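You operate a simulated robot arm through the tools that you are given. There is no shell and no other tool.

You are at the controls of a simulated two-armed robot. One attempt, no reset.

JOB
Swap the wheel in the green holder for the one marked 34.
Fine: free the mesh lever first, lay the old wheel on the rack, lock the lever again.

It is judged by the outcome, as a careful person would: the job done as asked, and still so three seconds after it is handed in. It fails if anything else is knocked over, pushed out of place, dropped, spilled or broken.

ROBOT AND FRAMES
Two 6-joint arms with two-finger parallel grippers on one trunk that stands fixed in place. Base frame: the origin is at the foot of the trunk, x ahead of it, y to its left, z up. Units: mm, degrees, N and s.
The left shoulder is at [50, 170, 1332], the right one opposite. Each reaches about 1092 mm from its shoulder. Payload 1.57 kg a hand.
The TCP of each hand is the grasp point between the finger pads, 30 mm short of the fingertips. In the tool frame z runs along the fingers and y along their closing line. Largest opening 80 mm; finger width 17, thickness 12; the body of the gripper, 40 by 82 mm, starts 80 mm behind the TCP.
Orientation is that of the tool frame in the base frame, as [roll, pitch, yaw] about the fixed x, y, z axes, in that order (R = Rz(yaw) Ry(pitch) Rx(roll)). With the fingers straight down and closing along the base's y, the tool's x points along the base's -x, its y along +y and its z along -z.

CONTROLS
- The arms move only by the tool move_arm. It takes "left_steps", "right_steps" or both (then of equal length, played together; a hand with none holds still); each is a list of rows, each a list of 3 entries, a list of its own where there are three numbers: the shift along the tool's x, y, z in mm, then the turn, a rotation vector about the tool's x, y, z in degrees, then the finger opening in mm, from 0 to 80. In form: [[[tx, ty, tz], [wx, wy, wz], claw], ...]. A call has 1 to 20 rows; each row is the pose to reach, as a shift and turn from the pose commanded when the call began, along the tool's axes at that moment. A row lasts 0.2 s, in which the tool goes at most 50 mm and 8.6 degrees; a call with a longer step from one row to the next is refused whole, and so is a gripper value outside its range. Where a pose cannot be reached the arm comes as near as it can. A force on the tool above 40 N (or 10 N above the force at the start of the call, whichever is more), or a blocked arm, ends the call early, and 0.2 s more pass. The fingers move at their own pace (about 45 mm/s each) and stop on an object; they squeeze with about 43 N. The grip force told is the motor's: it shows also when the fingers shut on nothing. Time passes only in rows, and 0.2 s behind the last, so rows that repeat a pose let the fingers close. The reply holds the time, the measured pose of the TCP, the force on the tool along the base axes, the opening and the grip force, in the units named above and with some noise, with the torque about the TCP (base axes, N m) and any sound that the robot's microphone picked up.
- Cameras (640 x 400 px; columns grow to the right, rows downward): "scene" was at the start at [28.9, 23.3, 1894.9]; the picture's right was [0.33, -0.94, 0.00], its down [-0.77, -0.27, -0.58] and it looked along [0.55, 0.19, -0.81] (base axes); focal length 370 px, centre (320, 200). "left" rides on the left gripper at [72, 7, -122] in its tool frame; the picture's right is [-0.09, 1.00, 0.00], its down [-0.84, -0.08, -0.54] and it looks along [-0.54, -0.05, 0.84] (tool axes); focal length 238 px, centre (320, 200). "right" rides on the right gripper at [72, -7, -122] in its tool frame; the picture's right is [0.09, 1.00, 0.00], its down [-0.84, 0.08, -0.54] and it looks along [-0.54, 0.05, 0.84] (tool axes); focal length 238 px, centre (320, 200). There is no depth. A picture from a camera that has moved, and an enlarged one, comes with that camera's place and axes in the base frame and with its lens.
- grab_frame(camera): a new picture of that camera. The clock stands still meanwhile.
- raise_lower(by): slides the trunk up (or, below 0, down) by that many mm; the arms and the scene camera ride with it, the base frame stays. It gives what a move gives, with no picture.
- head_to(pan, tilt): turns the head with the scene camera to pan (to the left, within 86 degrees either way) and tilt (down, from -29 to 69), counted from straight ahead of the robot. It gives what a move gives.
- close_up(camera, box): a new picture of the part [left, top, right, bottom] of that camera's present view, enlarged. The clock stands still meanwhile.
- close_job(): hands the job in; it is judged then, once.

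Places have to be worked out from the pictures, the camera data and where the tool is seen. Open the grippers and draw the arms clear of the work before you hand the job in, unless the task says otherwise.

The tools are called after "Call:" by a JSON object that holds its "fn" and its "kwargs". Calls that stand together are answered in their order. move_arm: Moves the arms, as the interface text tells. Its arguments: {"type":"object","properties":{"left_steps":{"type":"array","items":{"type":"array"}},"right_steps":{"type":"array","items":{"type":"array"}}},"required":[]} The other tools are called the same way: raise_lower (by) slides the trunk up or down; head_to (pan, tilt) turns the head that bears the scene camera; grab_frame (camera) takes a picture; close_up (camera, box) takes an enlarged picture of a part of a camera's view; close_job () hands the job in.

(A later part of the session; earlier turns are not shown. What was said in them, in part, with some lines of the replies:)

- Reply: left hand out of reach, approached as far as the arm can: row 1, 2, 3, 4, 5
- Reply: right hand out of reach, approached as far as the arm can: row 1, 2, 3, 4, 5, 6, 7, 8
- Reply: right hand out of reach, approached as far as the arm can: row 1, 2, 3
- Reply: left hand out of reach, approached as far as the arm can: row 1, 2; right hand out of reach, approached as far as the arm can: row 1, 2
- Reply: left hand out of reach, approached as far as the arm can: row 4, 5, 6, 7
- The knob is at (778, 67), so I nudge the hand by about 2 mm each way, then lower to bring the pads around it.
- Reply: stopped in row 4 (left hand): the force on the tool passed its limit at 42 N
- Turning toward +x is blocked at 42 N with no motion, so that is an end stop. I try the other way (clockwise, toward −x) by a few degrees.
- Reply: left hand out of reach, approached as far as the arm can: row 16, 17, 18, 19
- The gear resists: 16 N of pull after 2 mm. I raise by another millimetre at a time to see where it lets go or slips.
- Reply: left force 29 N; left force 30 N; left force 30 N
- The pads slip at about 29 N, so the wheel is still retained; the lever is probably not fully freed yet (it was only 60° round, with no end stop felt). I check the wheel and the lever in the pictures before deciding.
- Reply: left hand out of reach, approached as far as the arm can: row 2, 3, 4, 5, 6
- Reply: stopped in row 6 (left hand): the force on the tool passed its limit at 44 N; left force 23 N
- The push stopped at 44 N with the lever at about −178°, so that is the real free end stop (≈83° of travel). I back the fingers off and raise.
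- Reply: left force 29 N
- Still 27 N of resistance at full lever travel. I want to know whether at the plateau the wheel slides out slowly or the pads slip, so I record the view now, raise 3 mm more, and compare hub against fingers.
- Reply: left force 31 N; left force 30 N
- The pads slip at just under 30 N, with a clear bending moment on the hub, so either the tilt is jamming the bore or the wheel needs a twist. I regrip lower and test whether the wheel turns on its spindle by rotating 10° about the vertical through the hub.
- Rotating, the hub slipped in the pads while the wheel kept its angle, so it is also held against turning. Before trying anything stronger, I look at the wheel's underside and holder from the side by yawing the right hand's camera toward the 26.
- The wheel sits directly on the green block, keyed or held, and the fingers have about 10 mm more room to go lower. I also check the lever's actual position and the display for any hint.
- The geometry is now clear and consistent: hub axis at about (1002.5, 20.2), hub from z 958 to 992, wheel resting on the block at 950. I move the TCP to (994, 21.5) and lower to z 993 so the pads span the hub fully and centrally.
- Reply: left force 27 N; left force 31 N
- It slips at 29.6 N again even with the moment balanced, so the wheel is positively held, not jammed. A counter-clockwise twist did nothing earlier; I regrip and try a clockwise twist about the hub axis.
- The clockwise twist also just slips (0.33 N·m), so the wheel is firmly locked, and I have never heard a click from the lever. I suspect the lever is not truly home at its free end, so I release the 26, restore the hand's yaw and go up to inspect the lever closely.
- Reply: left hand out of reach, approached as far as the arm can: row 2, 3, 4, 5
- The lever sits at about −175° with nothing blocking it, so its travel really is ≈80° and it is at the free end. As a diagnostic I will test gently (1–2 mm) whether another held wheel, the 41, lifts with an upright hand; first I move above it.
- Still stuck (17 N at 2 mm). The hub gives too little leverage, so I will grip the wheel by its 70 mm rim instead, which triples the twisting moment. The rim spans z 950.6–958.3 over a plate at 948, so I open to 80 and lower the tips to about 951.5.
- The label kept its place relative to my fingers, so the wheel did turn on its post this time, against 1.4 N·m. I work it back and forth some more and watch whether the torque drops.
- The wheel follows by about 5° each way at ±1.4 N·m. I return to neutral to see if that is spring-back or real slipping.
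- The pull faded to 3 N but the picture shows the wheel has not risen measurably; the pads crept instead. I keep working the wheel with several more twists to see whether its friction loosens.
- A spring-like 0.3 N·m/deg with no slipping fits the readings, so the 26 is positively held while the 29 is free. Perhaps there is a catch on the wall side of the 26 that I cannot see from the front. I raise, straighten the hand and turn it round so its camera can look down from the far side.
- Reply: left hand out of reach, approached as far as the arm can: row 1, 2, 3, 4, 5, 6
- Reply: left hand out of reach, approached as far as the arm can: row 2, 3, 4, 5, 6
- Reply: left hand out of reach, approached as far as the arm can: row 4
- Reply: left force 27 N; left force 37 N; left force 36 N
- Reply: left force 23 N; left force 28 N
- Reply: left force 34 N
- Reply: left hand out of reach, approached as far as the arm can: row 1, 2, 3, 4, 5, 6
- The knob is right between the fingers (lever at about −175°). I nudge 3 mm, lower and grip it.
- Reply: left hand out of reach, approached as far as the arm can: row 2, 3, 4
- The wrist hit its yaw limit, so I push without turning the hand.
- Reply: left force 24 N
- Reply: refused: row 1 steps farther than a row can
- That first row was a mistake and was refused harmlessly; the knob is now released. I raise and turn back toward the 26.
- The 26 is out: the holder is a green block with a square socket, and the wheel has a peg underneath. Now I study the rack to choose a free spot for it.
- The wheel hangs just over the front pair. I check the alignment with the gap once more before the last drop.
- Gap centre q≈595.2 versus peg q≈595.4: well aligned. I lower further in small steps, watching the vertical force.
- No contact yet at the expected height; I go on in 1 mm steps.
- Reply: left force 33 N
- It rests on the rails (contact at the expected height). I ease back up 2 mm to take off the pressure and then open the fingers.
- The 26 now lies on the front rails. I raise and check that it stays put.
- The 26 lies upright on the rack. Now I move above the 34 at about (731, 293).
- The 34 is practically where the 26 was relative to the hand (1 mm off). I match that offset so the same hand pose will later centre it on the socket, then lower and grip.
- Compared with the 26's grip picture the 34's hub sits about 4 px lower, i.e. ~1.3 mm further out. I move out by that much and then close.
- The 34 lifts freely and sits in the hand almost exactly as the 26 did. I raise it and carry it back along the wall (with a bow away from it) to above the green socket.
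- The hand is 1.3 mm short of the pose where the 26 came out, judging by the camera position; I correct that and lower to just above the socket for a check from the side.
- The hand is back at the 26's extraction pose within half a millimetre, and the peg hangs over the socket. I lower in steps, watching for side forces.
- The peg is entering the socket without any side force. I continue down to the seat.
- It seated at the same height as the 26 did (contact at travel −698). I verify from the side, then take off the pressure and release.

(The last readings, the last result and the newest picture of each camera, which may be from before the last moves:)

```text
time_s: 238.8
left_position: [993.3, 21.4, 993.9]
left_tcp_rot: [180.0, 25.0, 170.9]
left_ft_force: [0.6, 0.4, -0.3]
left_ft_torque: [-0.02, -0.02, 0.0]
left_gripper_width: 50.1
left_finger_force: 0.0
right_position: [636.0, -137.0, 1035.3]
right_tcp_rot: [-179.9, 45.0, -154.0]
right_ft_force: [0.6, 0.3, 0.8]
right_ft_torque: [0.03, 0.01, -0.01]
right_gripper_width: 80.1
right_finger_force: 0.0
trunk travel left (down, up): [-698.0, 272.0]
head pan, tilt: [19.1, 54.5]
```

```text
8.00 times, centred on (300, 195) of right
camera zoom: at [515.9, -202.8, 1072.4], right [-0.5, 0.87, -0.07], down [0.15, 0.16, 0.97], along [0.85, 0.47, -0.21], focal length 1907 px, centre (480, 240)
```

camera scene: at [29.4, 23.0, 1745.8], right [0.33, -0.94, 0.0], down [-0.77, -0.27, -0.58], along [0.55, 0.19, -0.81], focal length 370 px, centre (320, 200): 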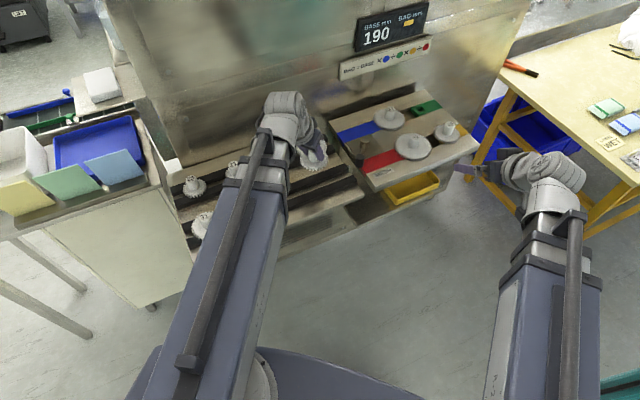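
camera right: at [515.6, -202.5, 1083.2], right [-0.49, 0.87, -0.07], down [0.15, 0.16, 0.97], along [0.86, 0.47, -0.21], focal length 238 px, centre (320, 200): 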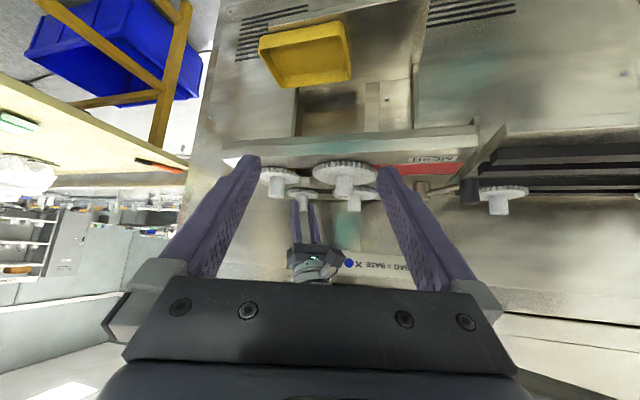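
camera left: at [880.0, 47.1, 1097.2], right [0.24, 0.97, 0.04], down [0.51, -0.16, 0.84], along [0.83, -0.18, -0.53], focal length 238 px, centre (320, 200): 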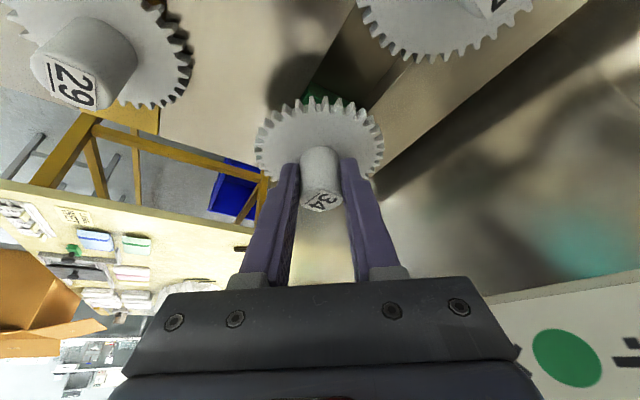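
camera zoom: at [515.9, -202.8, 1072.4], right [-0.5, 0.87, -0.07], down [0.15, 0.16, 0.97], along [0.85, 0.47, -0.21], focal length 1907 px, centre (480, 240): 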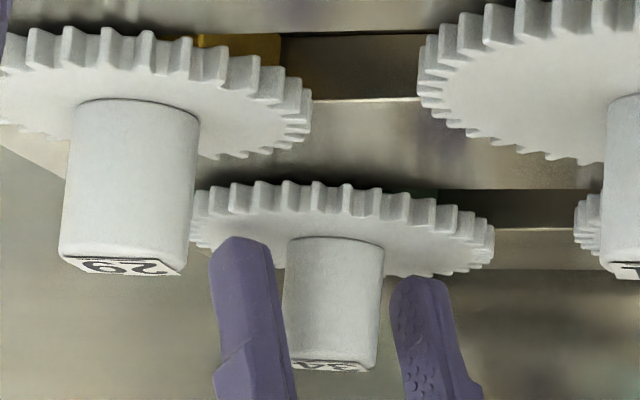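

The 34 stands in the socket. I zoom in further to be sure it is fully down (comparing with the 29's seating).

Call:
{"fn": "close_up", "kwargs": {"camera": "right", "box": [280, 184, 328, 214]}}

Call:
{"fn": "close_up", "kwargs": {"camera": "right", "box": [256, 168, 304, 198]}}

```text
13.33 times, centred on (304, 199) of right
camera zoom: at [515.9, -202.8, 1072.4], right [-0.5, 0.87, -0.07], down [0.15, 0.16, 0.97], along [0.85, 0.47, -0.21], focal length 3178 px, centre (533, 213)
```

zoom: 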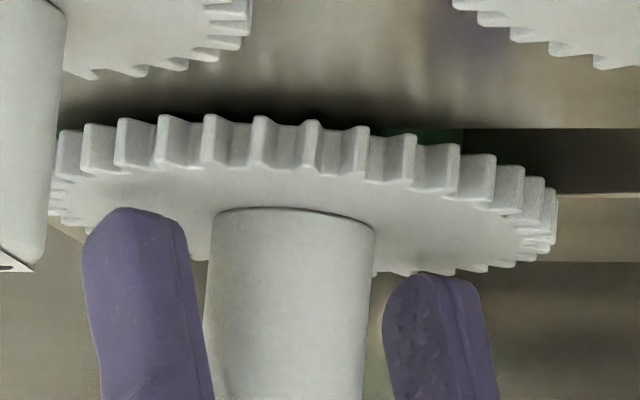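

```text
13.33 times, centred on (280, 183) of right
camera zoom: at [515.9, -202.8, 1072.4], right [-0.5, 0.87, -0.07], down [0.15, 0.16, 0.97], along [0.85, 0.47, -0.21], focal length 3178 px, centre (853, 427)
```

zoom: 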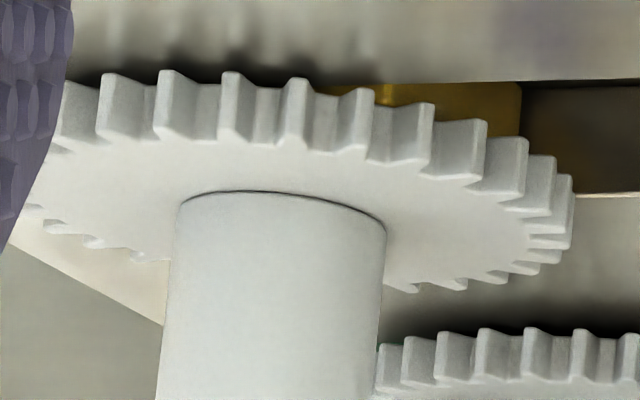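

The 34 looks seated within about a millimetre, possibly a touch high on the near side. I will press its hub top lightly with closed fingertips to make sure it is fully home.

Call:
{"fn": "raise_lower", "kwargs": {"by": 48}}

Call:
{"fn": "move_arm", "kwargs": {"left_steps": [[[-2.2, 0, 1], [0, 0, 0], 30], [[-4.5, 0, 2.1], [0, 0, 0], 10], [[-4.5, 0, 2.1], [0, 0, 0], 0], [[-4.5, 0, 2.1], [0, 0, 0], 0]]}}

Call:
{"fn": "close_up", "kwargs": {"camera": "left", "box": [240, 80, 400, 200]}}

Call:
{"fn": "close_up", "kwargs": {"camera": "right", "box": [260, 160, 340, 210]}}

```text
time_s: 239.7
left_position: [993.6, 21.7, 1042.6]
left_tcp_rot: [179.9, 25.0, 170.8]
left_ft_force: [-0.3, -0.6, -0.3]
left_ft_torque: [0.01, 0.0, -0.02]
left_gripper_width: 50.1
left_finger_force: 0.1
right_position: [637.9, -136.3, 1084.7]
right_tcp_rot: [-180.0, 44.9, -153.9]
right_ft_force: [-0.4, -0.5, -0.4]
right_ft_torque: [-0.02, -0.02, 0.02]
right_gripper_width: 80.0
right_finger_force: 0.0
trunk travel left (down, up): [-746.0, 224.0]
head pan, tilt: [19.1, 54.5]
```

```text
time_s: 240.7
left_position: [999.7, 20.7, 1042.7]
left_tcp_rot: [179.9, 25.0, 170.9]
left_ft_force: [0.5, 0.3, 0.3]
left_ft_torque: [0.01, -0.01, 0.01]
left_gripper_width: 0.1
left_finger_force: 19.3
right_position: [637.1, -137.3, 1085.7]
right_tcp_rot: [-180.0, 45.0, -154.0]
right_ft_force: [0.3, 0.1, 0.3]
right_ft_torque: [0.01, 0.07, -0.02]
right_gripper_width: 80.1
right_finger_force: 0.1
trunk travel left (down, up): [-746.0, 224.0]
head pan, tilt: [19.1, 54.5]
```

```text
3.33 times, centred on (320, 140) of left
camera zoom: at [885.3, 46.5, 1120.9], right [0.24, 0.97, 0.04], down [0.51, -0.16, 0.84], along [0.83, -0.18, -0.53], focal length 794 px, centre (320, 400)
```

zoom: 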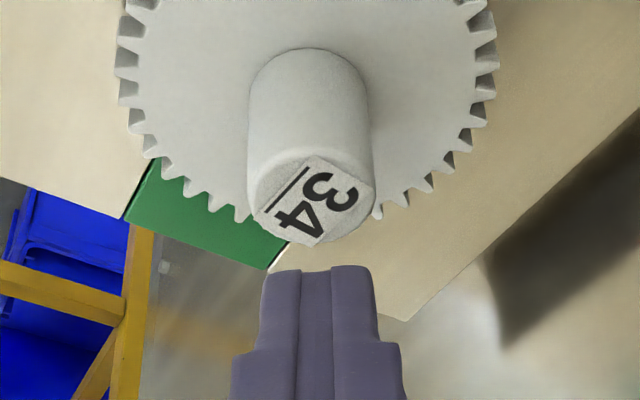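

```text
8.00 times, centred on (300, 185) of right
camera zoom: at [515.9, -202.8, 1120.4], right [-0.5, 0.87, -0.07], down [0.15, 0.16, 0.97], along [0.85, 0.47, -0.21], focal length 1907 px, centre (480, 320)
```

zoom: 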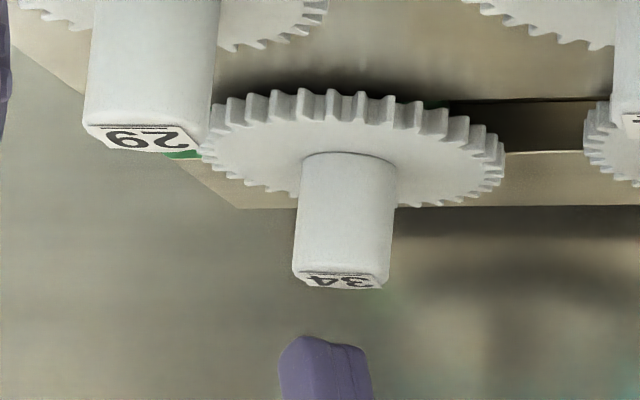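

The closed fingertips are above the hub. I lower until light contact.

Call:
{"fn": "raise_lower", "kwargs": {"by": -17}}

Call:
{"fn": "raise_lower", "kwargs": {"by": -1.5}}

Call:
{"fn": "raise_lower", "kwargs": {"by": -1}}

Call:
{"fn": "close_up", "kwargs": {"camera": "right", "box": [260, 165, 340, 215]}}

```text
time_s: 241.3
left_position: [997.9, 20.6, 1026.1]
left_tcp_rot: [179.9, 25.1, 170.8]
left_ft_force: [1.1, -0.3, 10.3]
left_ft_torque: [-0.04, -0.09, 0.01]
left_gripper_width: 0.0
left_finger_force: 20.9
right_position: [635.2, -136.4, 1069.2]
right_tcp_rot: [180.0, 45.0, -153.9]
right_ft_force: [-0.1, 0.0, -0.6]
right_ft_torque: [0.01, -0.03, 0.01]
right_gripper_width: 80.0
right_finger_force: 0.0
trunk travel left (down, up): [-729.0, 241.0]
head pan, tilt: [19.1, 54.5]
```

```text
time_s: 241.8
left_position: [999.0, 20.6, 1025.8]
left_tcp_rot: [179.9, 25.2, 170.8]
left_ft_force: [4.4, -0.4, 25.6]
left_ft_torque: [-0.04, -0.28, -0.03]
left_gripper_width: 0.0
left_finger_force: 21.5
right_position: [635.0, -136.1, 1069.5]
right_tcp_rot: [-179.9, 45.1, -154.0]
right_ft_force: [-0.2, 0.6, 0.2]
right_ft_torque: [0.02, 0.02, 0.01]
right_gripper_width: 80.0
right_finger_force: 0.0
trunk travel left (down, up): [-728.0, 242.0]
head pan, tilt: [19.1, 54.5]
```

```text
time_s: 242.4
left_position: [997.7, 21.9, 1025.2]
left_tcp_rot: [179.9, 25.3, 170.8]
left_ft_force: [7.1, -0.6, 36.7]
left_ft_torque: [0.02, -0.42, 0.04]
left_gripper_width: 0.1
left_finger_force: 21.0
right_position: [633.6, -136.7, 1068.0]
right_tcp_rot: [-180.0, 45.1, -154.0]
right_ft_force: [-0.1, 0.1, -0.9]
right_ft_torque: [-0.02, -0.02, -0.03]
right_gripper_width: 80.1
right_finger_force: 0.1
trunk travel left (down, up): [-727.0, 243.0]
head pan, tilt: [19.1, 54.5]
```

```text
8.00 times, centred on (300, 190) of right
camera zoom: at [513.3, -202.9, 1102.6], right [-0.5, 0.87, -0.07], down [0.15, 0.16, 0.98], along [0.86, 0.47, -0.21], focal length 1907 px, centre (480, 280)
```

zoom: 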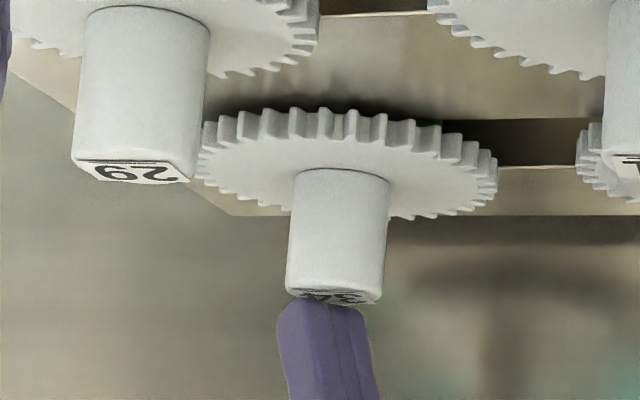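

Rigid contact at 36 N, so it is sitting on something firm. To be sure that is the seat and not 1 mm above it, I touch the 29's hub top the same way and compare the trunk height at contact (34: first contact near −730).

Call:
{"fn": "raise_lower", "kwargs": {"by": 25}}

Call:
{"fn": "move_arm", "kwargs": {"left_steps": [[[22.6, -34.9, -10.5], [0, 0, 0], 0], [[45.1, -69.8, -21.1], [0, 0, 0], 0], [[67.7, -104.7, -31.6], [0, 0, 0], 0], [[67.7, -104.7, -31.6], [0, 0, 0], 0]]}}

Call:
{"fn": "raise_lower", "kwargs": {"by": -20}}

Call:
{"fn": "raise_lower", "kwargs": {"by": -2}}

Call:
{"fn": "raise_lower", "kwargs": {"by": -1}}

```text
time_s: 243.1
left_position: [998.6, 19.6, 1046.3]
left_tcp_rot: [180.0, 24.9, 170.9]
left_ft_force: [0.5, 0.4, -0.2]
left_ft_torque: [0.02, 0.02, -0.02]
left_gripper_width: 0.0
left_finger_force: 21.2
right_position: [637.4, -136.6, 1090.1]
right_tcp_rot: [-180.0, 45.0, -153.9]
right_ft_force: [0.1, 0.4, -0.6]
right_ft_torque: [0.0, 0.02, 0.01]
right_gripper_width: 80.0
right_finger_force: 0.0
trunk travel left (down, up): [-752.0, 218.0]
head pan, tilt: [19.1, 54.5]
```

```text
time_s: 244.1
left_position: [907.7, -69.6, 1046.4]
left_tcp_rot: [180.0, 25.0, 170.8]
left_ft_force: [0.5, 0.3, -0.5]
left_ft_torque: [0.02, 0.01, -0.01]
left_gripper_width: 0.0
left_finger_force: 21.3
right_position: [637.1, -135.9, 1091.8]
right_tcp_rot: [180.0, 45.0, -153.9]
right_ft_force: [-0.1, -0.5, 0.3]
right_ft_torque: [-0.01, 0.0, -0.01]
right_gripper_width: 80.1
right_finger_force: 0.1
trunk travel left (down, up): [-752.0, 218.0]
head pan, tilt: [19.1, 54.5]
```

```text
time_s: 244.7
left_position: [908.1, -69.3, 1027.9]
left_tcp_rot: [179.9, 25.0, 170.8]
left_ft_force: [-0.1, 0.0, -0.8]
left_ft_torque: [-0.04, 0.04, -0.04]
left_gripper_width: 0.0
left_finger_force: 20.7
right_position: [636.0, -137.1, 1071.3]
right_tcp_rot: [-180.0, 45.0, -153.9]
right_ft_force: [-0.1, -0.5, 0.1]
right_ft_torque: [-0.01, -0.03, 0.01]
right_gripper_width: 80.0
right_finger_force: 0.1
trunk travel left (down, up): [-732.0, 238.0]
head pan, tilt: [19.1, 54.5]
```

```text
time_s: 245.3
left_position: [908.2, -69.9, 1026.0]
left_tcp_rot: [180.0, 25.0, 170.9]
left_ft_force: [0.5, 0.2, 0.3]
left_ft_torque: [0.01, 0.01, -0.02]
left_gripper_width: 0.0
left_finger_force: 21.3
right_position: [637.6, -137.2, 1068.9]
right_tcp_rot: [180.0, 45.0, -154.0]
right_ft_force: [0.0, -0.2, 0.2]
right_ft_torque: [-0.01, 0.01, -0.01]
right_gripper_width: 79.8
right_finger_force: 0.0
trunk travel left (down, up): [-730.0, 240.0]
head pan, tilt: [19.1, 54.5]
```

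```text
time_s: 245.8
left_position: [908.2, -69.6, 1024.4]
left_tcp_rot: [180.0, 25.0, 170.8]
left_ft_force: [2.0, -0.2, 5.4]
left_ft_torque: [0.01, -0.09, -0.03]
left_gripper_width: 0.0
left_finger_force: 21.3
right_position: [636.6, -136.3, 1068.2]
right_tcp_rot: [-180.0, 45.0, -153.8]
right_ft_force: [0.0, -0.4, -0.5]
right_ft_torque: [0.0, -0.01, 0.0]
right_gripper_width: 79.7
right_finger_force: 0.1
trunk travel left (down, up): [-729.0, 241.0]
head pan, tilt: [19.1, 54.5]
```

The 29 is first touched about 1 mm lower than the 34, so the 34 stands about 1 mm proud. I go back, regrip it, lift it slightly and try reseating with a small shift.

Call:
{"fn": "raise_lower", "kwargs": {"by": 30}}

Call:
{"fn": "move_arm", "kwargs": {"left_steps": [[[-21.1, 34.9, 9.8], [0, 0, 0], 20], [[-42.1, 69.8, 19.7], [0, 0, 0], 40], [[-63.2, 104.7, 29.5], [0, 0, 0], 50], [[-63.2, 104.7, 29.5], [0, 0, 0], 50]]}}

Call:
{"fn": "close_up", "kwargs": {"camera": "left", "box": [240, 60, 400, 180]}}

Call:
{"fn": "close_up", "kwargs": {"camera": "right", "box": [260, 160, 340, 210]}}

```text
time_s: 246.5
left_position: [908.3, -70.0, 1054.3]
left_tcp_rot: [180.0, 24.9, 170.7]
left_ft_force: [0.2, 0.4, 0.3]
left_ft_torque: [-0.01, -0.02, 0.02]
left_gripper_width: 0.0
left_finger_force: 21.6
right_position: [636.4, -136.9, 1097.9]
right_tcp_rot: [179.9, 45.0, -153.9]
right_ft_force: [-0.9, 0.7, -0.1]
right_ft_torque: [-0.03, -0.01, -0.01]
right_gripper_width: 80.0
right_finger_force: 0.0
trunk travel left (down, up): [-759.0, 211.0]
head pan, tilt: [19.1, 54.5]
```

```text
time_s: 247.5
left_position: [994.7, 22.3, 1054.5]
left_tcp_rot: [179.9, 25.0, 170.8]
left_ft_force: [0.5, 0.1, -0.4]
left_ft_torque: [0.02, 0.02, -0.03]
left_gripper_width: 49.9
left_finger_force: 0.1
right_position: [635.8, -136.5, 1098.8]
right_tcp_rot: [180.0, 45.0, -154.0]
right_ft_force: [0.5, -0.6, 0.6]
right_ft_torque: [0.0, 0.04, 0.01]
right_gripper_width: 79.8
right_finger_force: 0.0
trunk travel left (down, up): [-759.0, 211.0]
head pan, tilt: [19.1, 54.5]
```

```text
3.33 times, centred on (320, 120) of left
camera zoom: at [880.2, 48.9, 1133.7], right [0.24, 0.97, 0.04], down [0.51, -0.16, 0.85], along [0.83, -0.18, -0.53], focal length 794 px, centre (320, 467)
```

zoom: 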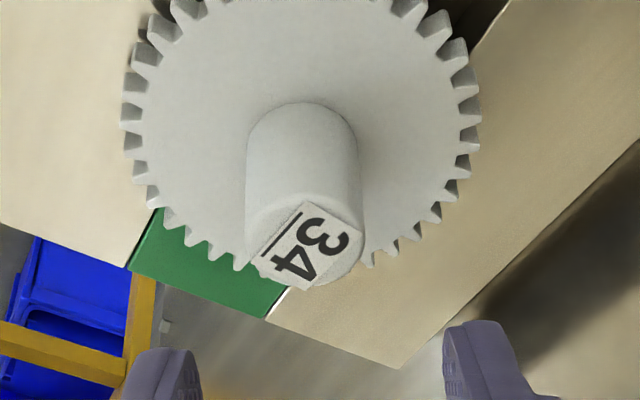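

```text
8.00 times, centred on (300, 185) of right
camera zoom: at [515.5, -203.2, 1133.0], right [-0.5, 0.87, -0.07], down [0.15, 0.16, 0.97], along [0.85, 0.47, -0.21], focal length 1907 px, centre (480, 320)
```

zoom: 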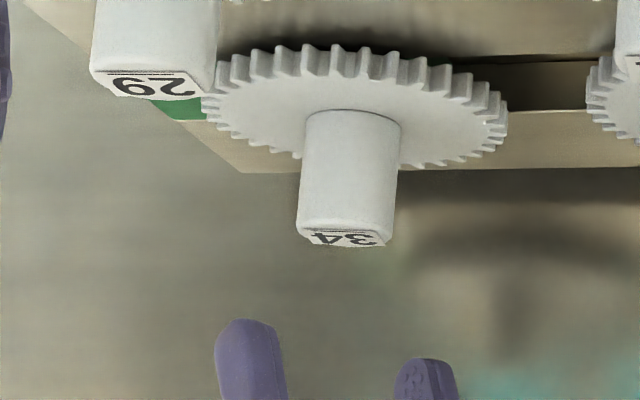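

The hub is now exactly where the 26 sat just before it came out, so the position is right; only the height is in question. I trim 1 mm sideways, lower onto the hub, regrip and lift it 3 mm.

Call:
{"fn": "move_arm", "kwargs": {"left_steps": [[[0, -1.05, 0], [0, 0, 0], 48], [[0, -1.05, 0], [0, 0, 0], 46]]}}

Call:
{"fn": "raise_lower", "kwargs": {"by": -60.5}}

Call:
{"fn": "move_arm", "kwargs": {"left_steps": [[[0, 0, 0], [0, 0, 0], 34], [[0, 0, 0], [0, 0, 0], 20], [[0, 0, 0], [0, 0, 0], 0], [[0, 0, 0], [0, 0, 0], 0], [[0, 0, 0], [0, 0, 0], 0]]}}

Call:
{"fn": "raise_lower", "kwargs": {"by": 3}}

```text
time_s: 248.1
left_position: [994.9, 21.5, 1053.3]
left_tcp_rot: [180.0, 25.0, 170.8]
left_ft_force: [-0.2, -0.1, -0.4]
left_ft_torque: [0.0, -0.01, -0.02]
left_gripper_width: 46.2
left_finger_force: 0.0
right_position: [637.2, -137.6, 1098.0]
right_tcp_rot: [-180.0, 44.9, -154.0]
right_ft_force: [-0.3, 0.4, -0.5]
right_ft_torque: [0.01, 0.04, 0.01]
right_gripper_width: 80.1
right_finger_force: 0.1
trunk travel left (down, up): [-759.0, 211.0]
head pan, tilt: [19.1, 54.5]
```

```text
time_s: 249.1
left_position: [995.1, 20.6, 993.6]
left_tcp_rot: [-179.9, 25.0, 170.8]
left_ft_force: [0.4, -0.1, 0.1]
left_ft_torque: [0.01, -0.02, -0.01]
left_gripper_width: 46.1
left_finger_force: 0.1
right_position: [637.8, -137.4, 1037.2]
right_tcp_rot: [-180.0, 44.9, -153.9]
right_ft_force: [0.9, 0.4, 1.0]
right_ft_torque: [-0.01, -0.02, -0.01]
right_gripper_width: 80.2
right_finger_force: 0.0
trunk travel left (down, up): [-698.0, 272.0]
head pan, tilt: [19.1, 54.5]
```

```text
time_s: 250.3
left_position: [993.7, 21.0, 993.9]
left_tcp_rot: [-180.0, 25.0, 170.8]
left_ft_force: [-0.7, -1.8, 0.9]
left_ft_torque: [0.01, -0.02, 0.0]
left_gripper_width: 26.2
left_finger_force: 37.0
right_position: [637.1, -137.1, 1037.4]
right_tcp_rot: [-180.0, 45.0, -153.9]
right_ft_force: [0.3, 0.2, 0.4]
right_ft_torque: [0.02, 0.01, 0.0]
right_gripper_width: 79.8
right_finger_force: 0.0
trunk travel left (down, up): [-698.0, 272.0]
head pan, tilt: [19.1, 54.5]
```

```text
time_s: 250.8
left_position: [994.0, 21.9, 994.4]
left_tcp_rot: [179.9, 24.7, 170.8]
left_ft_force: [-7.3, -2.5, -26.0]
left_ft_torque: [-0.05, 0.42, 0.04]
left_gripper_width: 26.2
left_finger_force: 37.0
right_position: [638.0, -137.5, 1038.4]
right_tcp_rot: [180.0, 44.9, -154.0]
right_ft_force: [-0.1, -0.8, 0.1]
right_ft_torque: [0.03, -0.05, -0.01]
right_gripper_width: 80.0
right_finger_force: 0.1
trunk travel left (down, up): [-701.0, 269.0]
head pan, tilt: [19.1, 54.5]
```

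Now the 34 is held as firmly as the 26 was (26 N at 3 mm), so the socket itself retains a seated wheel until the lever is cycled; that is the normal seated state. I go back down, release, and inspect.

Call:
{"fn": "raise_lower", "kwargs": {"by": -3}}

Call:
{"fn": "move_arm", "kwargs": {"left_steps": [[[0, 0, 0], [0, 0, 0], 32], [[0, 0, 0], [0, 0, 0], 42], [[0, 0, 0], [0, 0, 0], 50], [[0, 0, 0], [0, 0, 0], 50]]}}

Call:
{"fn": "raise_lower", "kwargs": {"by": 84}}

Call:
{"fn": "close_up", "kwargs": {"camera": "right", "box": [240, 130, 400, 230]}}

Call:
{"fn": "close_up", "kwargs": {"camera": "scene", "box": [390, 70, 486, 130]}}

```text
time_s: 251.4
left_position: [994.5, 21.0, 994.1]
left_tcp_rot: [180.0, 25.1, 170.8]
left_ft_force: [-6.4, -2.1, -6.0]
left_ft_torque: [-0.09, 0.42, 0.02]
left_gripper_width: 26.1
left_finger_force: 37.4
right_position: [636.5, -136.9, 1037.7]
right_tcp_rot: [179.9, 45.1, -153.9]
right_ft_force: [-0.3, -0.4, -0.3]
right_ft_torque: [0.01, -0.04, -0.03]
right_gripper_width: 79.9
right_finger_force: 0.0
trunk travel left (down, up): [-698.0, 272.0]
head pan, tilt: [19.1, 54.5]
```

```text
time_s: 252.4
left_position: [994.0, 22.9, 994.0]
left_tcp_rot: [-179.9, 24.9, 170.7]
left_ft_force: [-0.2, -0.1, -0.8]
left_ft_torque: [-0.01, 0.0, -0.02]
left_gripper_width: 50.5
left_finger_force: 0.0
right_position: [637.5, -135.2, 1037.5]
right_tcp_rot: [-180.0, 45.1, -153.8]
right_ft_force: [-0.1, -1.2, 0.1]
right_ft_torque: [-0.01, -0.01, -0.01]
right_gripper_width: 80.0
right_finger_force: 0.1
trunk travel left (down, up): [-698.0, 272.0]
head pan, tilt: [19.1, 54.5]
```

```text
time_s: 253.6
left_position: [994.0, 21.6, 1076.1]
left_tcp_rot: [179.9, 25.0, 170.8]
left_ft_force: [0.4, -0.1, -0.2]
left_ft_torque: [-0.01, -0.01, -0.02]
left_gripper_width: 50.0
left_finger_force: 0.0
right_position: [637.6, -135.7, 1121.9]
right_tcp_rot: [179.9, 45.0, -154.0]
right_ft_force: [-0.4, 0.1, -0.2]
right_ft_torque: [0.03, -0.02, 0.0]
right_gripper_width: 80.0
right_finger_force: 0.0
trunk travel left (down, up): [-782.0, 188.0]
head pan, tilt: [19.1, 54.5]
```

```text
4.00 times, centred on (320, 180) of right
camera zoom: at [516.1, -202.8, 1156.3], right [-0.5, 0.87, -0.07], down [0.15, 0.16, 0.97], along [0.85, 0.47, -0.21], focal length 953 px, centre (320, 280)
```

zoom: 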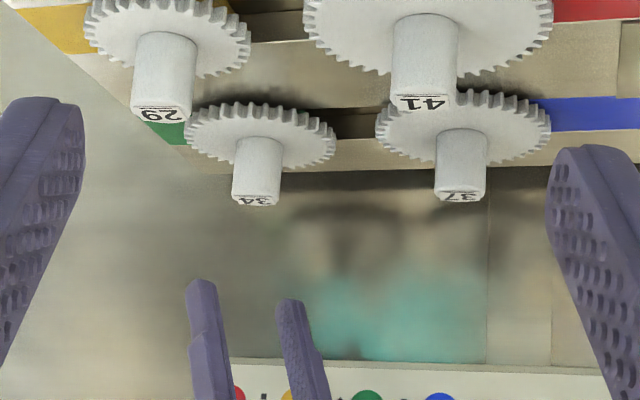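

```text
6.67 times, centred on (438, 100) of scene
camera zoom: at [29.1, 23.1, 1729.6], right [0.33, -0.94, 0.0], down [-0.77, -0.27, -0.58], along [0.55, 0.19, -0.81], focal length 2468 px, centre (-467, 867)
```

zoom: 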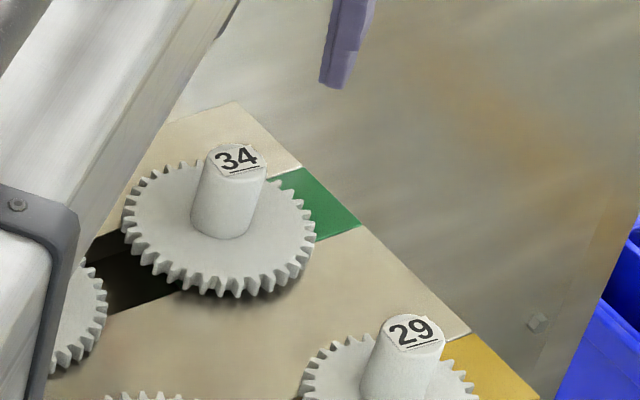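

The 34 stands in the green holder like its neighbours. Now I lock the lever: first I raise, straighten the hand, then go over the knob.

Call:
{"fn": "raise_lower", "kwargs": {"by": 20}}

Call:
{"fn": "move_arm", "kwargs": {"left_steps": [[[28.3, 0.6, -7.7], [0, 6.2, 0], 50], [[56.6, 1.2, -15.4], [0, 12.5, 0], 50], [[84.9, 1.8, -23], [0, 18.7, 0], 50], [[113.2, 2.4, -30.7], [0, 25, 0], 50], [[113.2, 2.4, -30.7], [0, 25, 0], 50]]}}

Call:
{"fn": "move_arm", "kwargs": {"left_steps": [[[9.4, 3.6, 0], [0, 0, 8.3], 50], [[18.9, 7.1, 0], [0, 0, 16.6], 50], [[28.3, 10.7, 0], [0, 0, 24.9], 50], [[37.8, 14.3, 0], [0, 0, 33.2], 50], [[47.2, 17.8, 0], [0, 0, 41.5], 50], [[56.7, 21.4, 0], [0, 0, 49.8], 50], [[66.1, 25, 0], [0, 0, 58.1], 50], [[75.6, 28.5, 0], [0, 0, 66.4], 50], [[85, 32.1, 0], [0, 0, 74.7], 50], [[94.5, 35.7, 0], [0, 0, 83], 50], [[103.9, 39.2, 0], [0, 0, 91.3], 50], [[113.3, 42.8, 0], [0, 0, 99.6], 50], [[122.8, 46.3, 0], [0, 0, 107.9], 50], [[132.2, 49.9, 0], [0, 0, 116.2], 50], [[141.7, 53.5, 0], [0, 0, 124.5], 50], [[151.1, 57, 0], [0, 0, 132.8], 50], [[160.6, 60.6, 0], [0, 0, 141.1], 50], [[170, 64.2, 0], [0, 0, 149.4], 50], [[179.5, 67.7, 0], [0, 0, 157.7], 50], [[188.9, 71.3, 0], [0, 0, 165.7], 50]]}}

Call:
{"fn": "grab_frame", "kwargs": {"camera": "left"}}

```text
time_s: 254.2
left_position: [994.5, 22.2, 1098.1]
left_tcp_rot: [180.0, 24.9, 170.8]
left_ft_force: [0.2, 0.1, 0.4]
left_ft_torque: [0.01, 0.02, 0.01]
left_gripper_width: 49.9
left_finger_force: 0.1
right_position: [636.0, -136.2, 1141.2]
right_tcp_rot: [180.0, 45.0, -153.9]
right_ft_force: [0.5, -0.4, -0.7]
right_ft_torque: [-0.02, -0.01, 0.03]
right_gripper_width: 79.8
right_finger_force: 0.1
trunk travel left (down, up): [-802.0, 168.0]
head pan, tilt: [19.1, 54.5]
```

```text
time_s: 255.4
left_position: [879.2, 43.0, 1076.2]
left_tcp_rot: [180.0, 0.0, 170.8]
left_ft_force: [-0.2, 0.1, -0.7]
left_ft_torque: [-0.02, 0.01, -0.03]
left_gripper_width: 50.0
left_finger_force: 0.2
left hand out of reach, approached as far as the arm can: row 1, 2, 3
right_position: [637.0, -136.6, 1142.0]
right_tcp_rot: [-180.0, 45.1, -153.9]
right_ft_force: [-0.4, 0.1, -0.5]
right_ft_torque: [0.03, 0.02, 0.02]
right_gripper_width: 79.9
right_finger_force: 0.1
trunk travel left (down, up): [-802.0, 168.0]
head pan, tilt: [19.1, 54.5]
```

```text
time_s: 259.6
left_position: [704.0, 142.1, 1076.7]
left_tcp_rot: [-180.0, -0.1, 5.0]
left_ft_force: [-0.3, 0.6, 0.2]
left_ft_torque: [0.04, 0.04, 0.01]
left_gripper_width: 50.1
left_finger_force: 0.1
right_position: [636.4, -136.3, 1142.2]
right_tcp_rot: [-180.0, 45.0, -153.9]
right_ft_force: [1.1, 0.0, 0.0]
right_ft_torque: [0.01, 0.03, 0.02]
right_gripper_width: 80.2
right_finger_force: 0.0
trunk travel left (down, up): [-802.0, 168.0]
head pan, tilt: [19.1, 54.5]
```

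```text
taken
camera left: at [777.2, 142.8, 1198.3], right [-0.01, -1.0, 0.0], down [-0.84, 0.0, 0.54], along [-0.54, 0.0, -0.84], focal length 238 px, centre (320, 200)
```

left: 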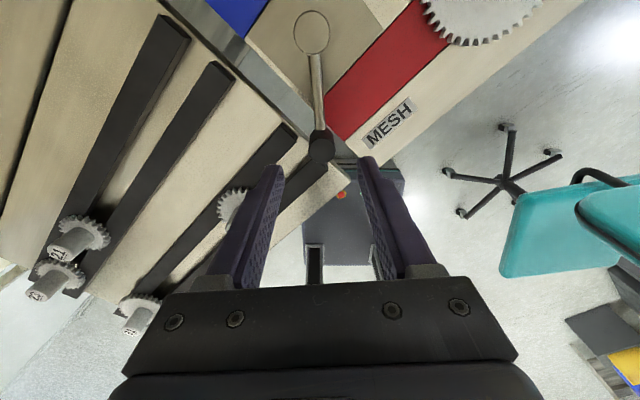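

The knob is centred between the fingers. I lower and grip it.

Call:
{"fn": "raise_lower", "kwargs": {"by": -81}}

Call:
{"fn": "move_arm", "kwargs": {"left_steps": [[[0, 0, 0], [0, 0, 0], 34], [[0, 0, 0], [0, 0, 0], 20], [[0, 0, 0], [0, 0, 0], 10], [[0, 0, 0], [0, 0, 0], 10], [[0, 0, 0], [0, 0, 0], 10]]}}

```text
time_s: 260.8
left_position: [704.9, 142.7, 996.6]
left_tcp_rot: [180.0, -0.1, 5.2]
left_ft_force: [0.2, -0.4, 0.4]
left_ft_torque: [0.0, 0.0, 0.0]
left_gripper_width: 49.9
left_finger_force: 0.0
right_position: [636.8, -136.0, 1060.1]
right_tcp_rot: [-180.0, 45.0, -153.9]
right_ft_force: [0.6, -0.5, 0.6]
right_ft_torque: [0.0, 0.03, -0.01]
right_gripper_width: 79.9
right_finger_force: 0.0
trunk travel left (down, up): [-721.0, 249.0]
head pan, tilt: [19.1, 54.5]
```

```text
time_s: 262.0
left_position: [705.5, 141.9, 996.6]
left_tcp_rot: [-179.9, 0.0, 5.1]
left_ft_force: [1.1, -5.8, -0.5]
left_ft_torque: [-0.36, -0.02, -0.09]
left_gripper_width: 23.5
left_finger_force: 35.7
right_position: [637.7, -137.5, 1060.1]
right_tcp_rot: [179.9, 44.9, -153.9]
right_ft_force: [-0.1, 0.0, -0.3]
right_ft_torque: [0.01, -0.03, -0.02]
right_gripper_width: 79.6
right_finger_force: 0.1
trunk travel left (down, up): [-721.0, 249.0]
head pan, tilt: [19.1, 54.5]
```

Gripped. I swing the lever back counter-clockwise most of the way and look at how the 37 meets the 34.

Call:
{"fn": "move_arm", "kwargs": {"left_steps": [[[0.1, 5.8, 0], [0, 0, -4], 10], [[0.3, 11.7, 0], [0, 0, -8], 10], [[1.3, 17.2, 0], [0, 0, -12], 10], [[2.5, 22.6, 0], [0, 0, -16], 10], [[4.2, 27.9, 0], [0, 0, -20], 10], [[6.2, 33.1, 0], [0, 0, -24], 10], [[8.6, 38.1, 0], [0, 0, -28], 10], [[11.3, 42.9, 0], [0, 0, -32], 10], [[14.4, 47.6, 0], [0, 0, -36], 10], [[17.8, 52, 0], [0, 0, -40], 10], [[21.5, 56.1, 0], [0, 0, -44], 10], [[25.5, 60, 0], [0, 0, -48], 10], [[25.5, 60, 0], [0, 0, -48], 10]]}}

Call:
{"fn": "close_up", "kwargs": {"camera": "right", "box": [240, 140, 440, 265]}}

```text
time_s: 264.8
left_position: [735.8, 86.0, 996.6]
left_tcp_rot: [-179.9, 0.0, 53.1]
left_ft_force: [-5.7, -1.7, -4.7]
left_ft_torque: [0.33, 0.28, 0.24]
left_gripper_width: 23.5
left_finger_force: 35.7
right_position: [636.9, -137.1, 1060.9]
right_tcp_rot: [180.0, 45.0, -153.9]
right_ft_force: [-0.2, 0.8, 1.7]
right_ft_torque: [-0.03, 0.03, -0.02]
right_gripper_width: 79.9
right_finger_force: 0.0
trunk travel left (down, up): [-721.0, 249.0]
head pan, tilt: [19.1, 54.5]
```

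```text
3.20 times, centred on (340, 202) of right
camera zoom: at [515.8, -203.1, 1095.4], right [-0.5, 0.87, -0.07], down [0.15, 0.16, 0.97], along [0.85, 0.47, -0.21], focal length 763 px, centre (256, 192)
```

zoom: 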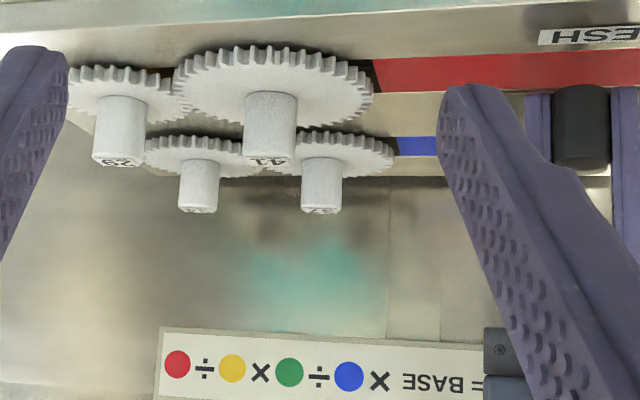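

The slides have already closed: 41 on 29 and 37 on 34 are in mesh. I turn the lever the remaining 32° to its locked end.

Call:
{"fn": "move_arm", "kwargs": {"left_steps": [[[0.2, 5.6, 0], [0, 0, -4], 10], [[0.7, 11.1, 0], [0, 0, -8], 10], [[1.7, 16.6, 0], [0, 0, -12], 10], [[2.9, 22.1, 0], [0, 0, -16], 10], [[4.6, 27.4, 0], [0, 0, -20], 10], [[6.6, 32.5, 0], [0, 0, -24], 10], [[9.1, 37.5, 0], [0, 0, -28], 10], [[11.8, 42.4, 0], [0, 0, -32], 10], [[11.8, 42.4, 0], [0, 0, -32], 10]]}}

Call:
{"fn": "close_up", "kwargs": {"camera": "right", "box": [240, 140, 440, 265]}}

Call:
{"fn": "grab_frame", "kwargs": {"camera": "scene"}}

Call:
{"fn": "close_up", "kwargs": {"camera": "scene", "box": [340, 0, 460, 75]}}

```text
time_s: 266.8
left_position: [777.1, 69.1, 997.1]
left_tcp_rot: [179.9, -0.1, 85.2]
left_ft_force: [-2.0, -6.2, -1.2]
left_ft_torque: [-0.25, 0.48, 0.15]
left_gripper_width: 23.4
left_finger_force: 35.8
right_position: [636.6, -137.1, 1061.2]
right_tcp_rot: [-180.0, 45.0, -154.0]
right_ft_force: [0.9, -1.5, -0.1]
right_ft_torque: [0.0, 0.0, -0.02]
right_gripper_width: 79.9
right_finger_force: 0.0
trunk travel left (down, up): [-721.0, 249.0]
head pan, tilt: [19.1, 54.5]
```

```text
3.20 times, centred on (340, 202) of right
camera zoom: at [515.9, -203.4, 1095.4], right [-0.5, 0.87, -0.06], down [0.15, 0.16, 0.97], along [0.85, 0.47, -0.21], focal length 763 px, centre (256, 192)
```

zoom: 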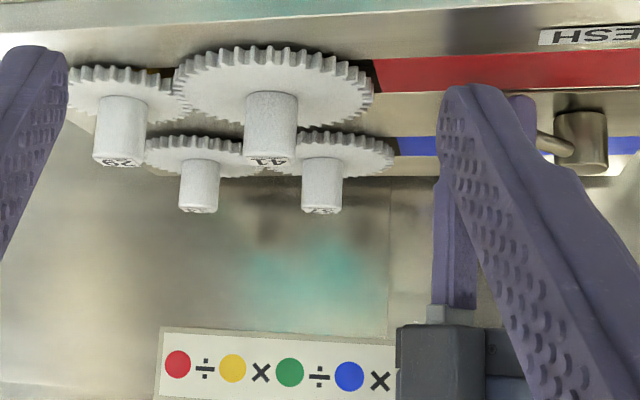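

```text
taken
camera scene: at [28.9, 22.3, 1668.7], right [0.33, -0.94, 0.0], down [-0.77, -0.27, -0.58], along [0.55, 0.19, -0.81], focal length 370 px, centre (320, 200)
```

scene: 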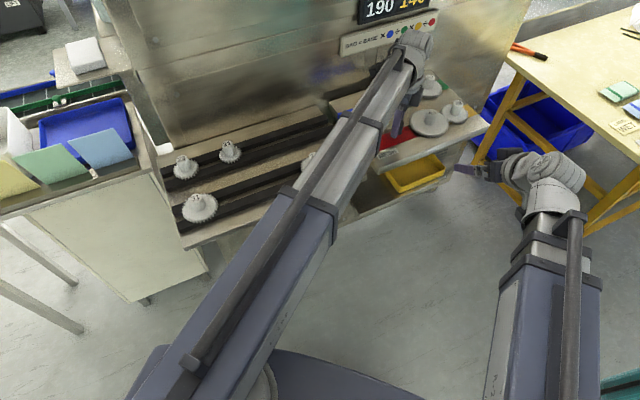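

```text
5.33 times, centred on (400, 38) of scene
camera zoom: at [28.9, 22.3, 1668.7], right [0.33, -0.94, 0.0], down [-0.77, -0.27, -0.58], along [0.55, 0.19, -0.81], focal length 1974 px, centre (-107, 1067)
```

zoom: 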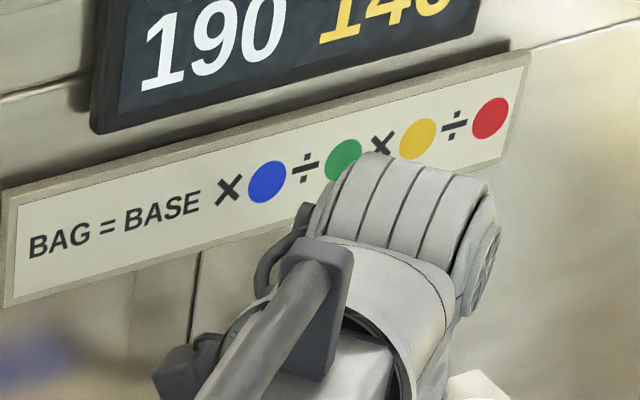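

The display now reads 190 / 146, exactly what the 34 should give, so the new wheel is recognised in mesh. I nudge the lever gently by 2 mm toward its lock stop to be sure it is fully home.

Call:
{"fn": "move_arm", "kwargs": {"left_steps": [[[0, 1, 0], [0, 0, -0.7], 10], [[0, 2, 0], [0, 0, -1.4], 10], [[0, 2, 0], [0, 0, -1.4], 10]]}}

```text
time_s: 267.6
left_position: [778.8, 67.7, 996.0]
left_tcp_rot: [-179.9, -0.1, 86.6]
left_ft_force: [-9.2, -6.0, -8.7]
left_ft_torque: [-0.05, -0.33, 0.01]
left_gripper_width: 23.4
left_finger_force: 36.3
right_position: [637.4, -136.9, 1060.4]
right_tcp_rot: [-180.0, 45.0, -153.8]
right_ft_force: [-0.2, -0.1, -0.7]
right_ft_torque: [-0.03, -0.01, 0.02]
right_gripper_width: 80.0
right_finger_force: 0.0
trunk travel left (down, up): [-721.0, 249.0]
head pan, tilt: [19.1, 54.5]
```

It is at the lock stop (9 N reaction, same place as at the start). I open the fingers and raise.

Call:
{"fn": "move_arm", "kwargs": {"left_steps": [[[0, 0, 0], [0, 0, 0], 30], [[0, 0, 0], [0, 0, 0], 40], [[0, 0, 0], [0, 0, 0], 50], [[0, 0, 0], [0, 0, 0], 50]]}}

Call:
{"fn": "raise_lower", "kwargs": {"by": 110}}

Call:
{"fn": "grab_frame", "kwargs": {"camera": "left"}}

Call:
{"fn": "close_up", "kwargs": {"camera": "right", "box": [240, 110, 440, 235]}}

```text
time_s: 268.6
left_position: [778.2, 68.2, 996.3]
left_tcp_rot: [-179.9, -0.1, 86.6]
left_ft_force: [0.4, -0.2, 0.4]
left_ft_torque: [-0.01, -0.01, 0.0]
left_gripper_width: 50.0
left_finger_force: 0.0
right_position: [636.9, -136.8, 1061.7]
right_tcp_rot: [-180.0, 45.0, -153.9]
right_ft_force: [-0.7, 0.8, -0.1]
right_ft_torque: [-0.03, 0.01, 0.0]
right_gripper_width: 79.8
right_finger_force: 0.1
trunk travel left (down, up): [-721.0, 249.0]
head pan, tilt: [19.1, 54.5]
```

```text
time_s: 270.0
left_position: [778.6, 69.4, 1105.8]
left_tcp_rot: [180.0, -0.1, 86.6]
left_ft_force: [-0.1, -0.1, 0.0]
left_ft_torque: [-0.01, -0.02, -0.03]
left_gripper_width: 49.9
left_finger_force: 0.0
right_position: [636.8, -136.7, 1170.6]
right_tcp_rot: [180.0, 45.0, -153.9]
right_ft_force: [-0.5, -0.6, 0.8]
right_ft_torque: [0.02, 0.0, 0.03]
right_gripper_width: 79.7
right_finger_force: 0.0
trunk travel left (down, up): [-831.0, 139.0]
head pan, tilt: [19.1, 54.5]
```

```text
taken
camera left: at [790.4, 140.8, 1227.1], right [0.99, -0.15, 0.0], down [-0.13, -0.83, 0.54], along [-0.08, -0.54, -0.84], focal length 238 px, centre (320, 200)
```

left: 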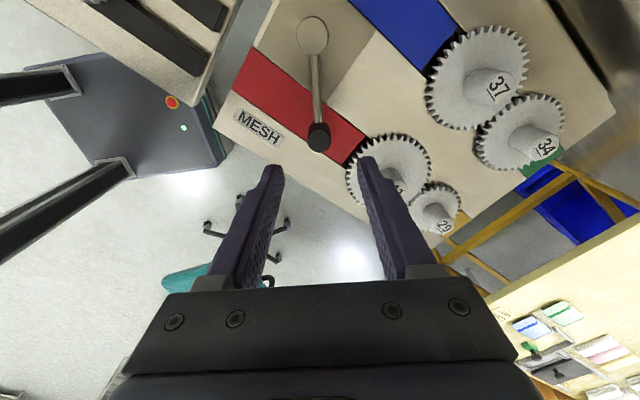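

```text
3.20 times, centred on (340, 172) of right
camera zoom: at [516.0, -202.8, 1205.3], right [-0.5, 0.87, -0.07], down [0.15, 0.16, 0.97], along [0.85, 0.47, -0.21], focal length 763 px, centre (256, 288)
```

zoom: 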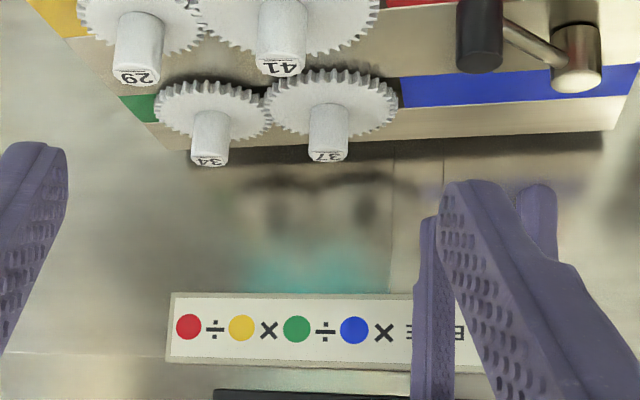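

Lever locked, 37/34 and 41/29 in mesh, everything upright. I draw the left arm back, clear of the work.

Call:
{"fn": "move_arm", "kwargs": {"left_steps": [[[14.1, -39.4, 0], [0, 0, 0], 50], [[28.2, -78.8, 0], [0, 0, 0], 50], [[42.2, -118.2, 0], [0, 0, 0], 50], [[56.3, -157.5, 0], [0, 0, 0], 50], [[70.4, -196.9, 0], [0, 0, 0], 50], [[84.5, -236.3, 0], [0, 0, 0], 50], [[98.5, -275.7, 0], [0, 0, 0], 50], [[112.6, -315.1, 0], [0, 0, 0], 50]]}}

Call:
{"fn": "grab_frame", "kwargs": {"camera": "scene"}}

Call:
{"fn": "close_up", "kwargs": {"camera": "scene", "box": [320, 70, 480, 180]}}

Call:
{"fn": "close_up", "kwargs": {"camera": "right", "box": [276, 150, 340, 190]}}

```text
time_s: 271.8
left_position: [470.5, 200.3, 1106.8]
left_tcp_rot: [179.9, 0.0, 86.5]
left_ft_force: [0.9, -1.1, 0.6]
left_ft_torque: [0.0, 0.01, 0.0]
left_gripper_width: 50.1
left_finger_force: 0.0
right_position: [636.6, -136.6, 1171.2]
right_tcp_rot: [-180.0, 45.0, -153.8]
right_ft_force: [1.1, -0.7, 0.0]
right_ft_torque: [-0.01, 0.0, -0.05]
right_gripper_width: 79.8
right_finger_force: 0.1
trunk travel left (down, up): [-831.0, 139.0]
head pan, tilt: [19.1, 54.5]
```

```text
taken
camera scene: at [27.9, 23.5, 1778.7], right [0.33, -0.94, 0.0], down [-0.77, -0.27, -0.58], along [0.55, 0.19, -0.81], focal length 370 px, centre (320, 200)
```

scene: 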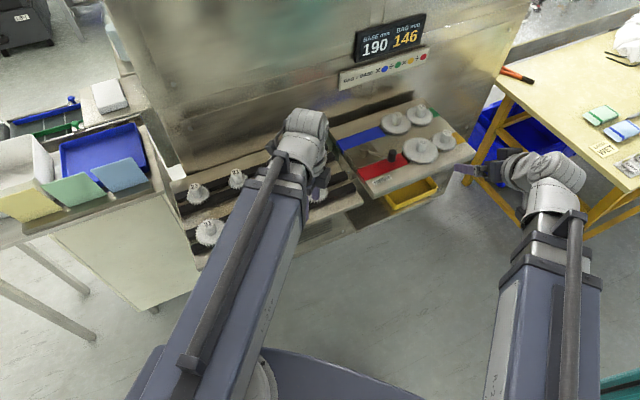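

```text
3.64 times, centred on (400, 125) of scene
camera zoom: at [27.9, 23.5, 1778.7], right [0.33, -0.94, 0.0], down [-0.77, -0.27, -0.58], along [0.55, 0.19, -0.81], focal length 1346 px, centre (29, 473)
```

zoom: 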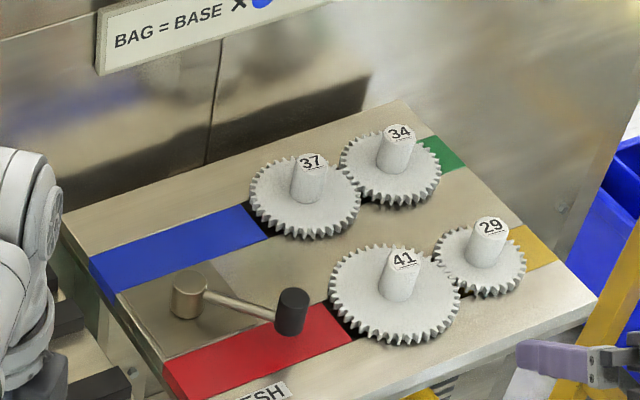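

```text
10.00 times, centred on (308, 170) of right
camera zoom: at [515.2, -202.7, 1205.7], right [-0.5, 0.87, -0.07], down [0.15, 0.16, 0.97], along [0.85, 0.47, -0.21], focal length 2384 px, centre (440, 500)
```

zoom: 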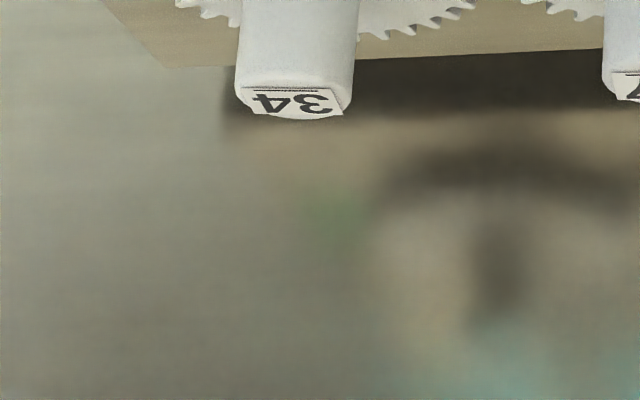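

The display reads 146 and all wheels are meshed and upright. I open the left gripper fully, raise the trunk to its starting height and take a final look at everything, including the 26 on the rack.

Call:
{"fn": "move_arm", "kwargs": {"left_steps": [[[0, 0, 0], [0, 0, 0], 66], [[0, 0, 0], [0, 0, 0], 80], [[0, 0, 0], [0, 0, 0], 80]]}}

Call:
{"fn": "raise_lower", "kwargs": {"by": 115}}

Call:
{"fn": "grab_frame", "kwargs": {"camera": "scene"}}

Call:
{"fn": "grab_frame", "kwargs": {"camera": "left"}}

Call:
{"fn": "close_up", "kwargs": {"camera": "scene", "box": [330, 80, 490, 190]}}

```text
time_s: 272.6
left_position: [470.4, 199.9, 1106.0]
left_tcp_rot: [179.9, 0.0, 86.6]
left_ft_force: [0.0, -0.2, 0.3]
left_ft_torque: [0.0, 0.02, -0.03]
left_gripper_width: 80.3
left_finger_force: 0.1
right_position: [636.0, -136.5, 1169.9]
right_tcp_rot: [-180.0, 45.1, -153.8]
right_ft_force: [-0.3, -0.3, 0.3]
right_ft_torque: [0.0, 0.04, 0.0]
right_gripper_width: 80.4
right_finger_force: 0.0
trunk travel left (down, up): [-831.0, 139.0]
head pan, tilt: [19.1, 54.5]
```

```text
time_s: 274.1
left_position: [472.3, 199.7, 1221.0]
left_tcp_rot: [179.9, 0.1, 86.5]
left_ft_force: [-0.1, 0.8, 0.1]
left_ft_torque: [0.01, 0.04, 0.03]
left_gripper_width: 80.3
left_finger_force: 0.0
right_position: [637.2, -136.3, 1284.6]
right_tcp_rot: [-180.0, 44.9, -153.8]
right_ft_force: [-0.5, -0.3, 0.4]
right_ft_torque: [0.06, 0.01, -0.03]
right_gripper_width: 79.8
right_finger_force: 0.1
trunk travel left (down, up): [-946.0, 24.0]
head pan, tilt: [19.1, 54.5]
```

```text
taken
camera scene: at [28.9, 23.2, 1893.6], right [0.33, -0.94, 0.0], down [-0.77, -0.27, -0.58], along [0.55, 0.19, -0.81], focal length 370 px, centre (320, 200)
```

scene: 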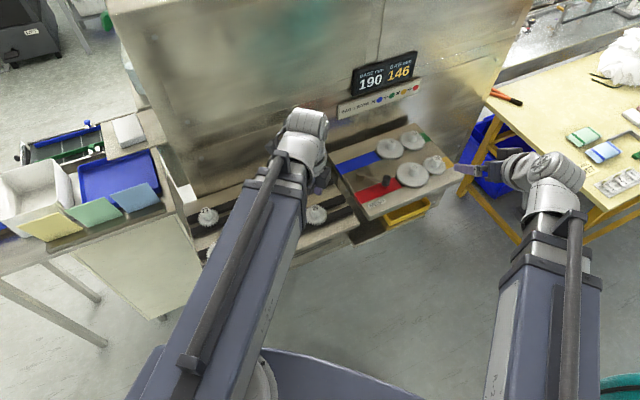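

```text
taken
camera left: at [483.2, 271.5, 1342.1], right [0.99, -0.15, 0.0], down [-0.13, -0.83, 0.54], along [-0.08, -0.54, -0.84], focal length 238 px, centre (320, 200)
```

left: 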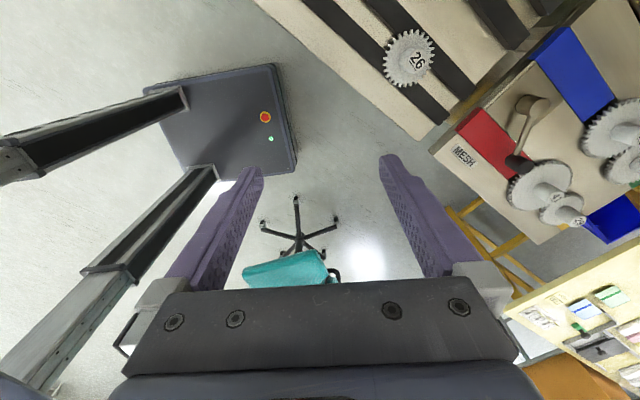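

```text
3.64 times, centred on (410, 135) of scene
camera zoom: at [28.9, 23.2, 1893.6], right [0.33, -0.94, 0.0], down [-0.77, -0.27, -0.58], along [0.55, 0.19, -0.81], focal length 1346 px, centre (-7, 436)
```

zoom: 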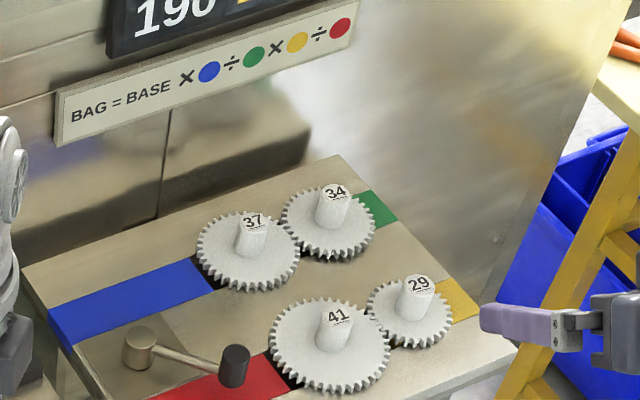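

Final check: 34 sits in the green holder and is in mesh with the 37. The lever is back at its lock stop and the display shows 146. The 26 lies on the rack's front rails, the other wheels are in place, both grippers are open and the arms are clear. I hand the job in.

Call:
{"fn": "close_job", "kwargs": {}}

```text
The job is handed in.
```

The swap is done: the wheel marked 34 is in the green holder, and the old 26 lies on the rack's front rails. The mesh lever is back at its lock stop, and the display's BAG reading went from 191 to 146, which matches the formula for a 34.

- **Sticking wheel:** With the lever freed, the 26 still would not come off, even with about 37 N of pull. It lifted freely only after I swung the lever to locked and then fully free again in one go. Before that I also twisted, rocked and pressed it without effect.
- **Other wheels touched:** To find out why it stuck, I lifted the 41, 29 and 37 by 1.5–3.5 mm each and also turned the 29 about 4°. I set each straight back down, and all three look in place.
- **34 slightly high:** The 34's hub sits roughly 1 mm higher than the 29's. It did not move when I pressed on it and it meshes properly. I did not work out why it sits higher.
- **Lever:** My first try turned the lever the wrong way and loaded the lock stop with about 42 N. I saw no damage from that.

Both grippers are open and the arms are drawn clear of the work.
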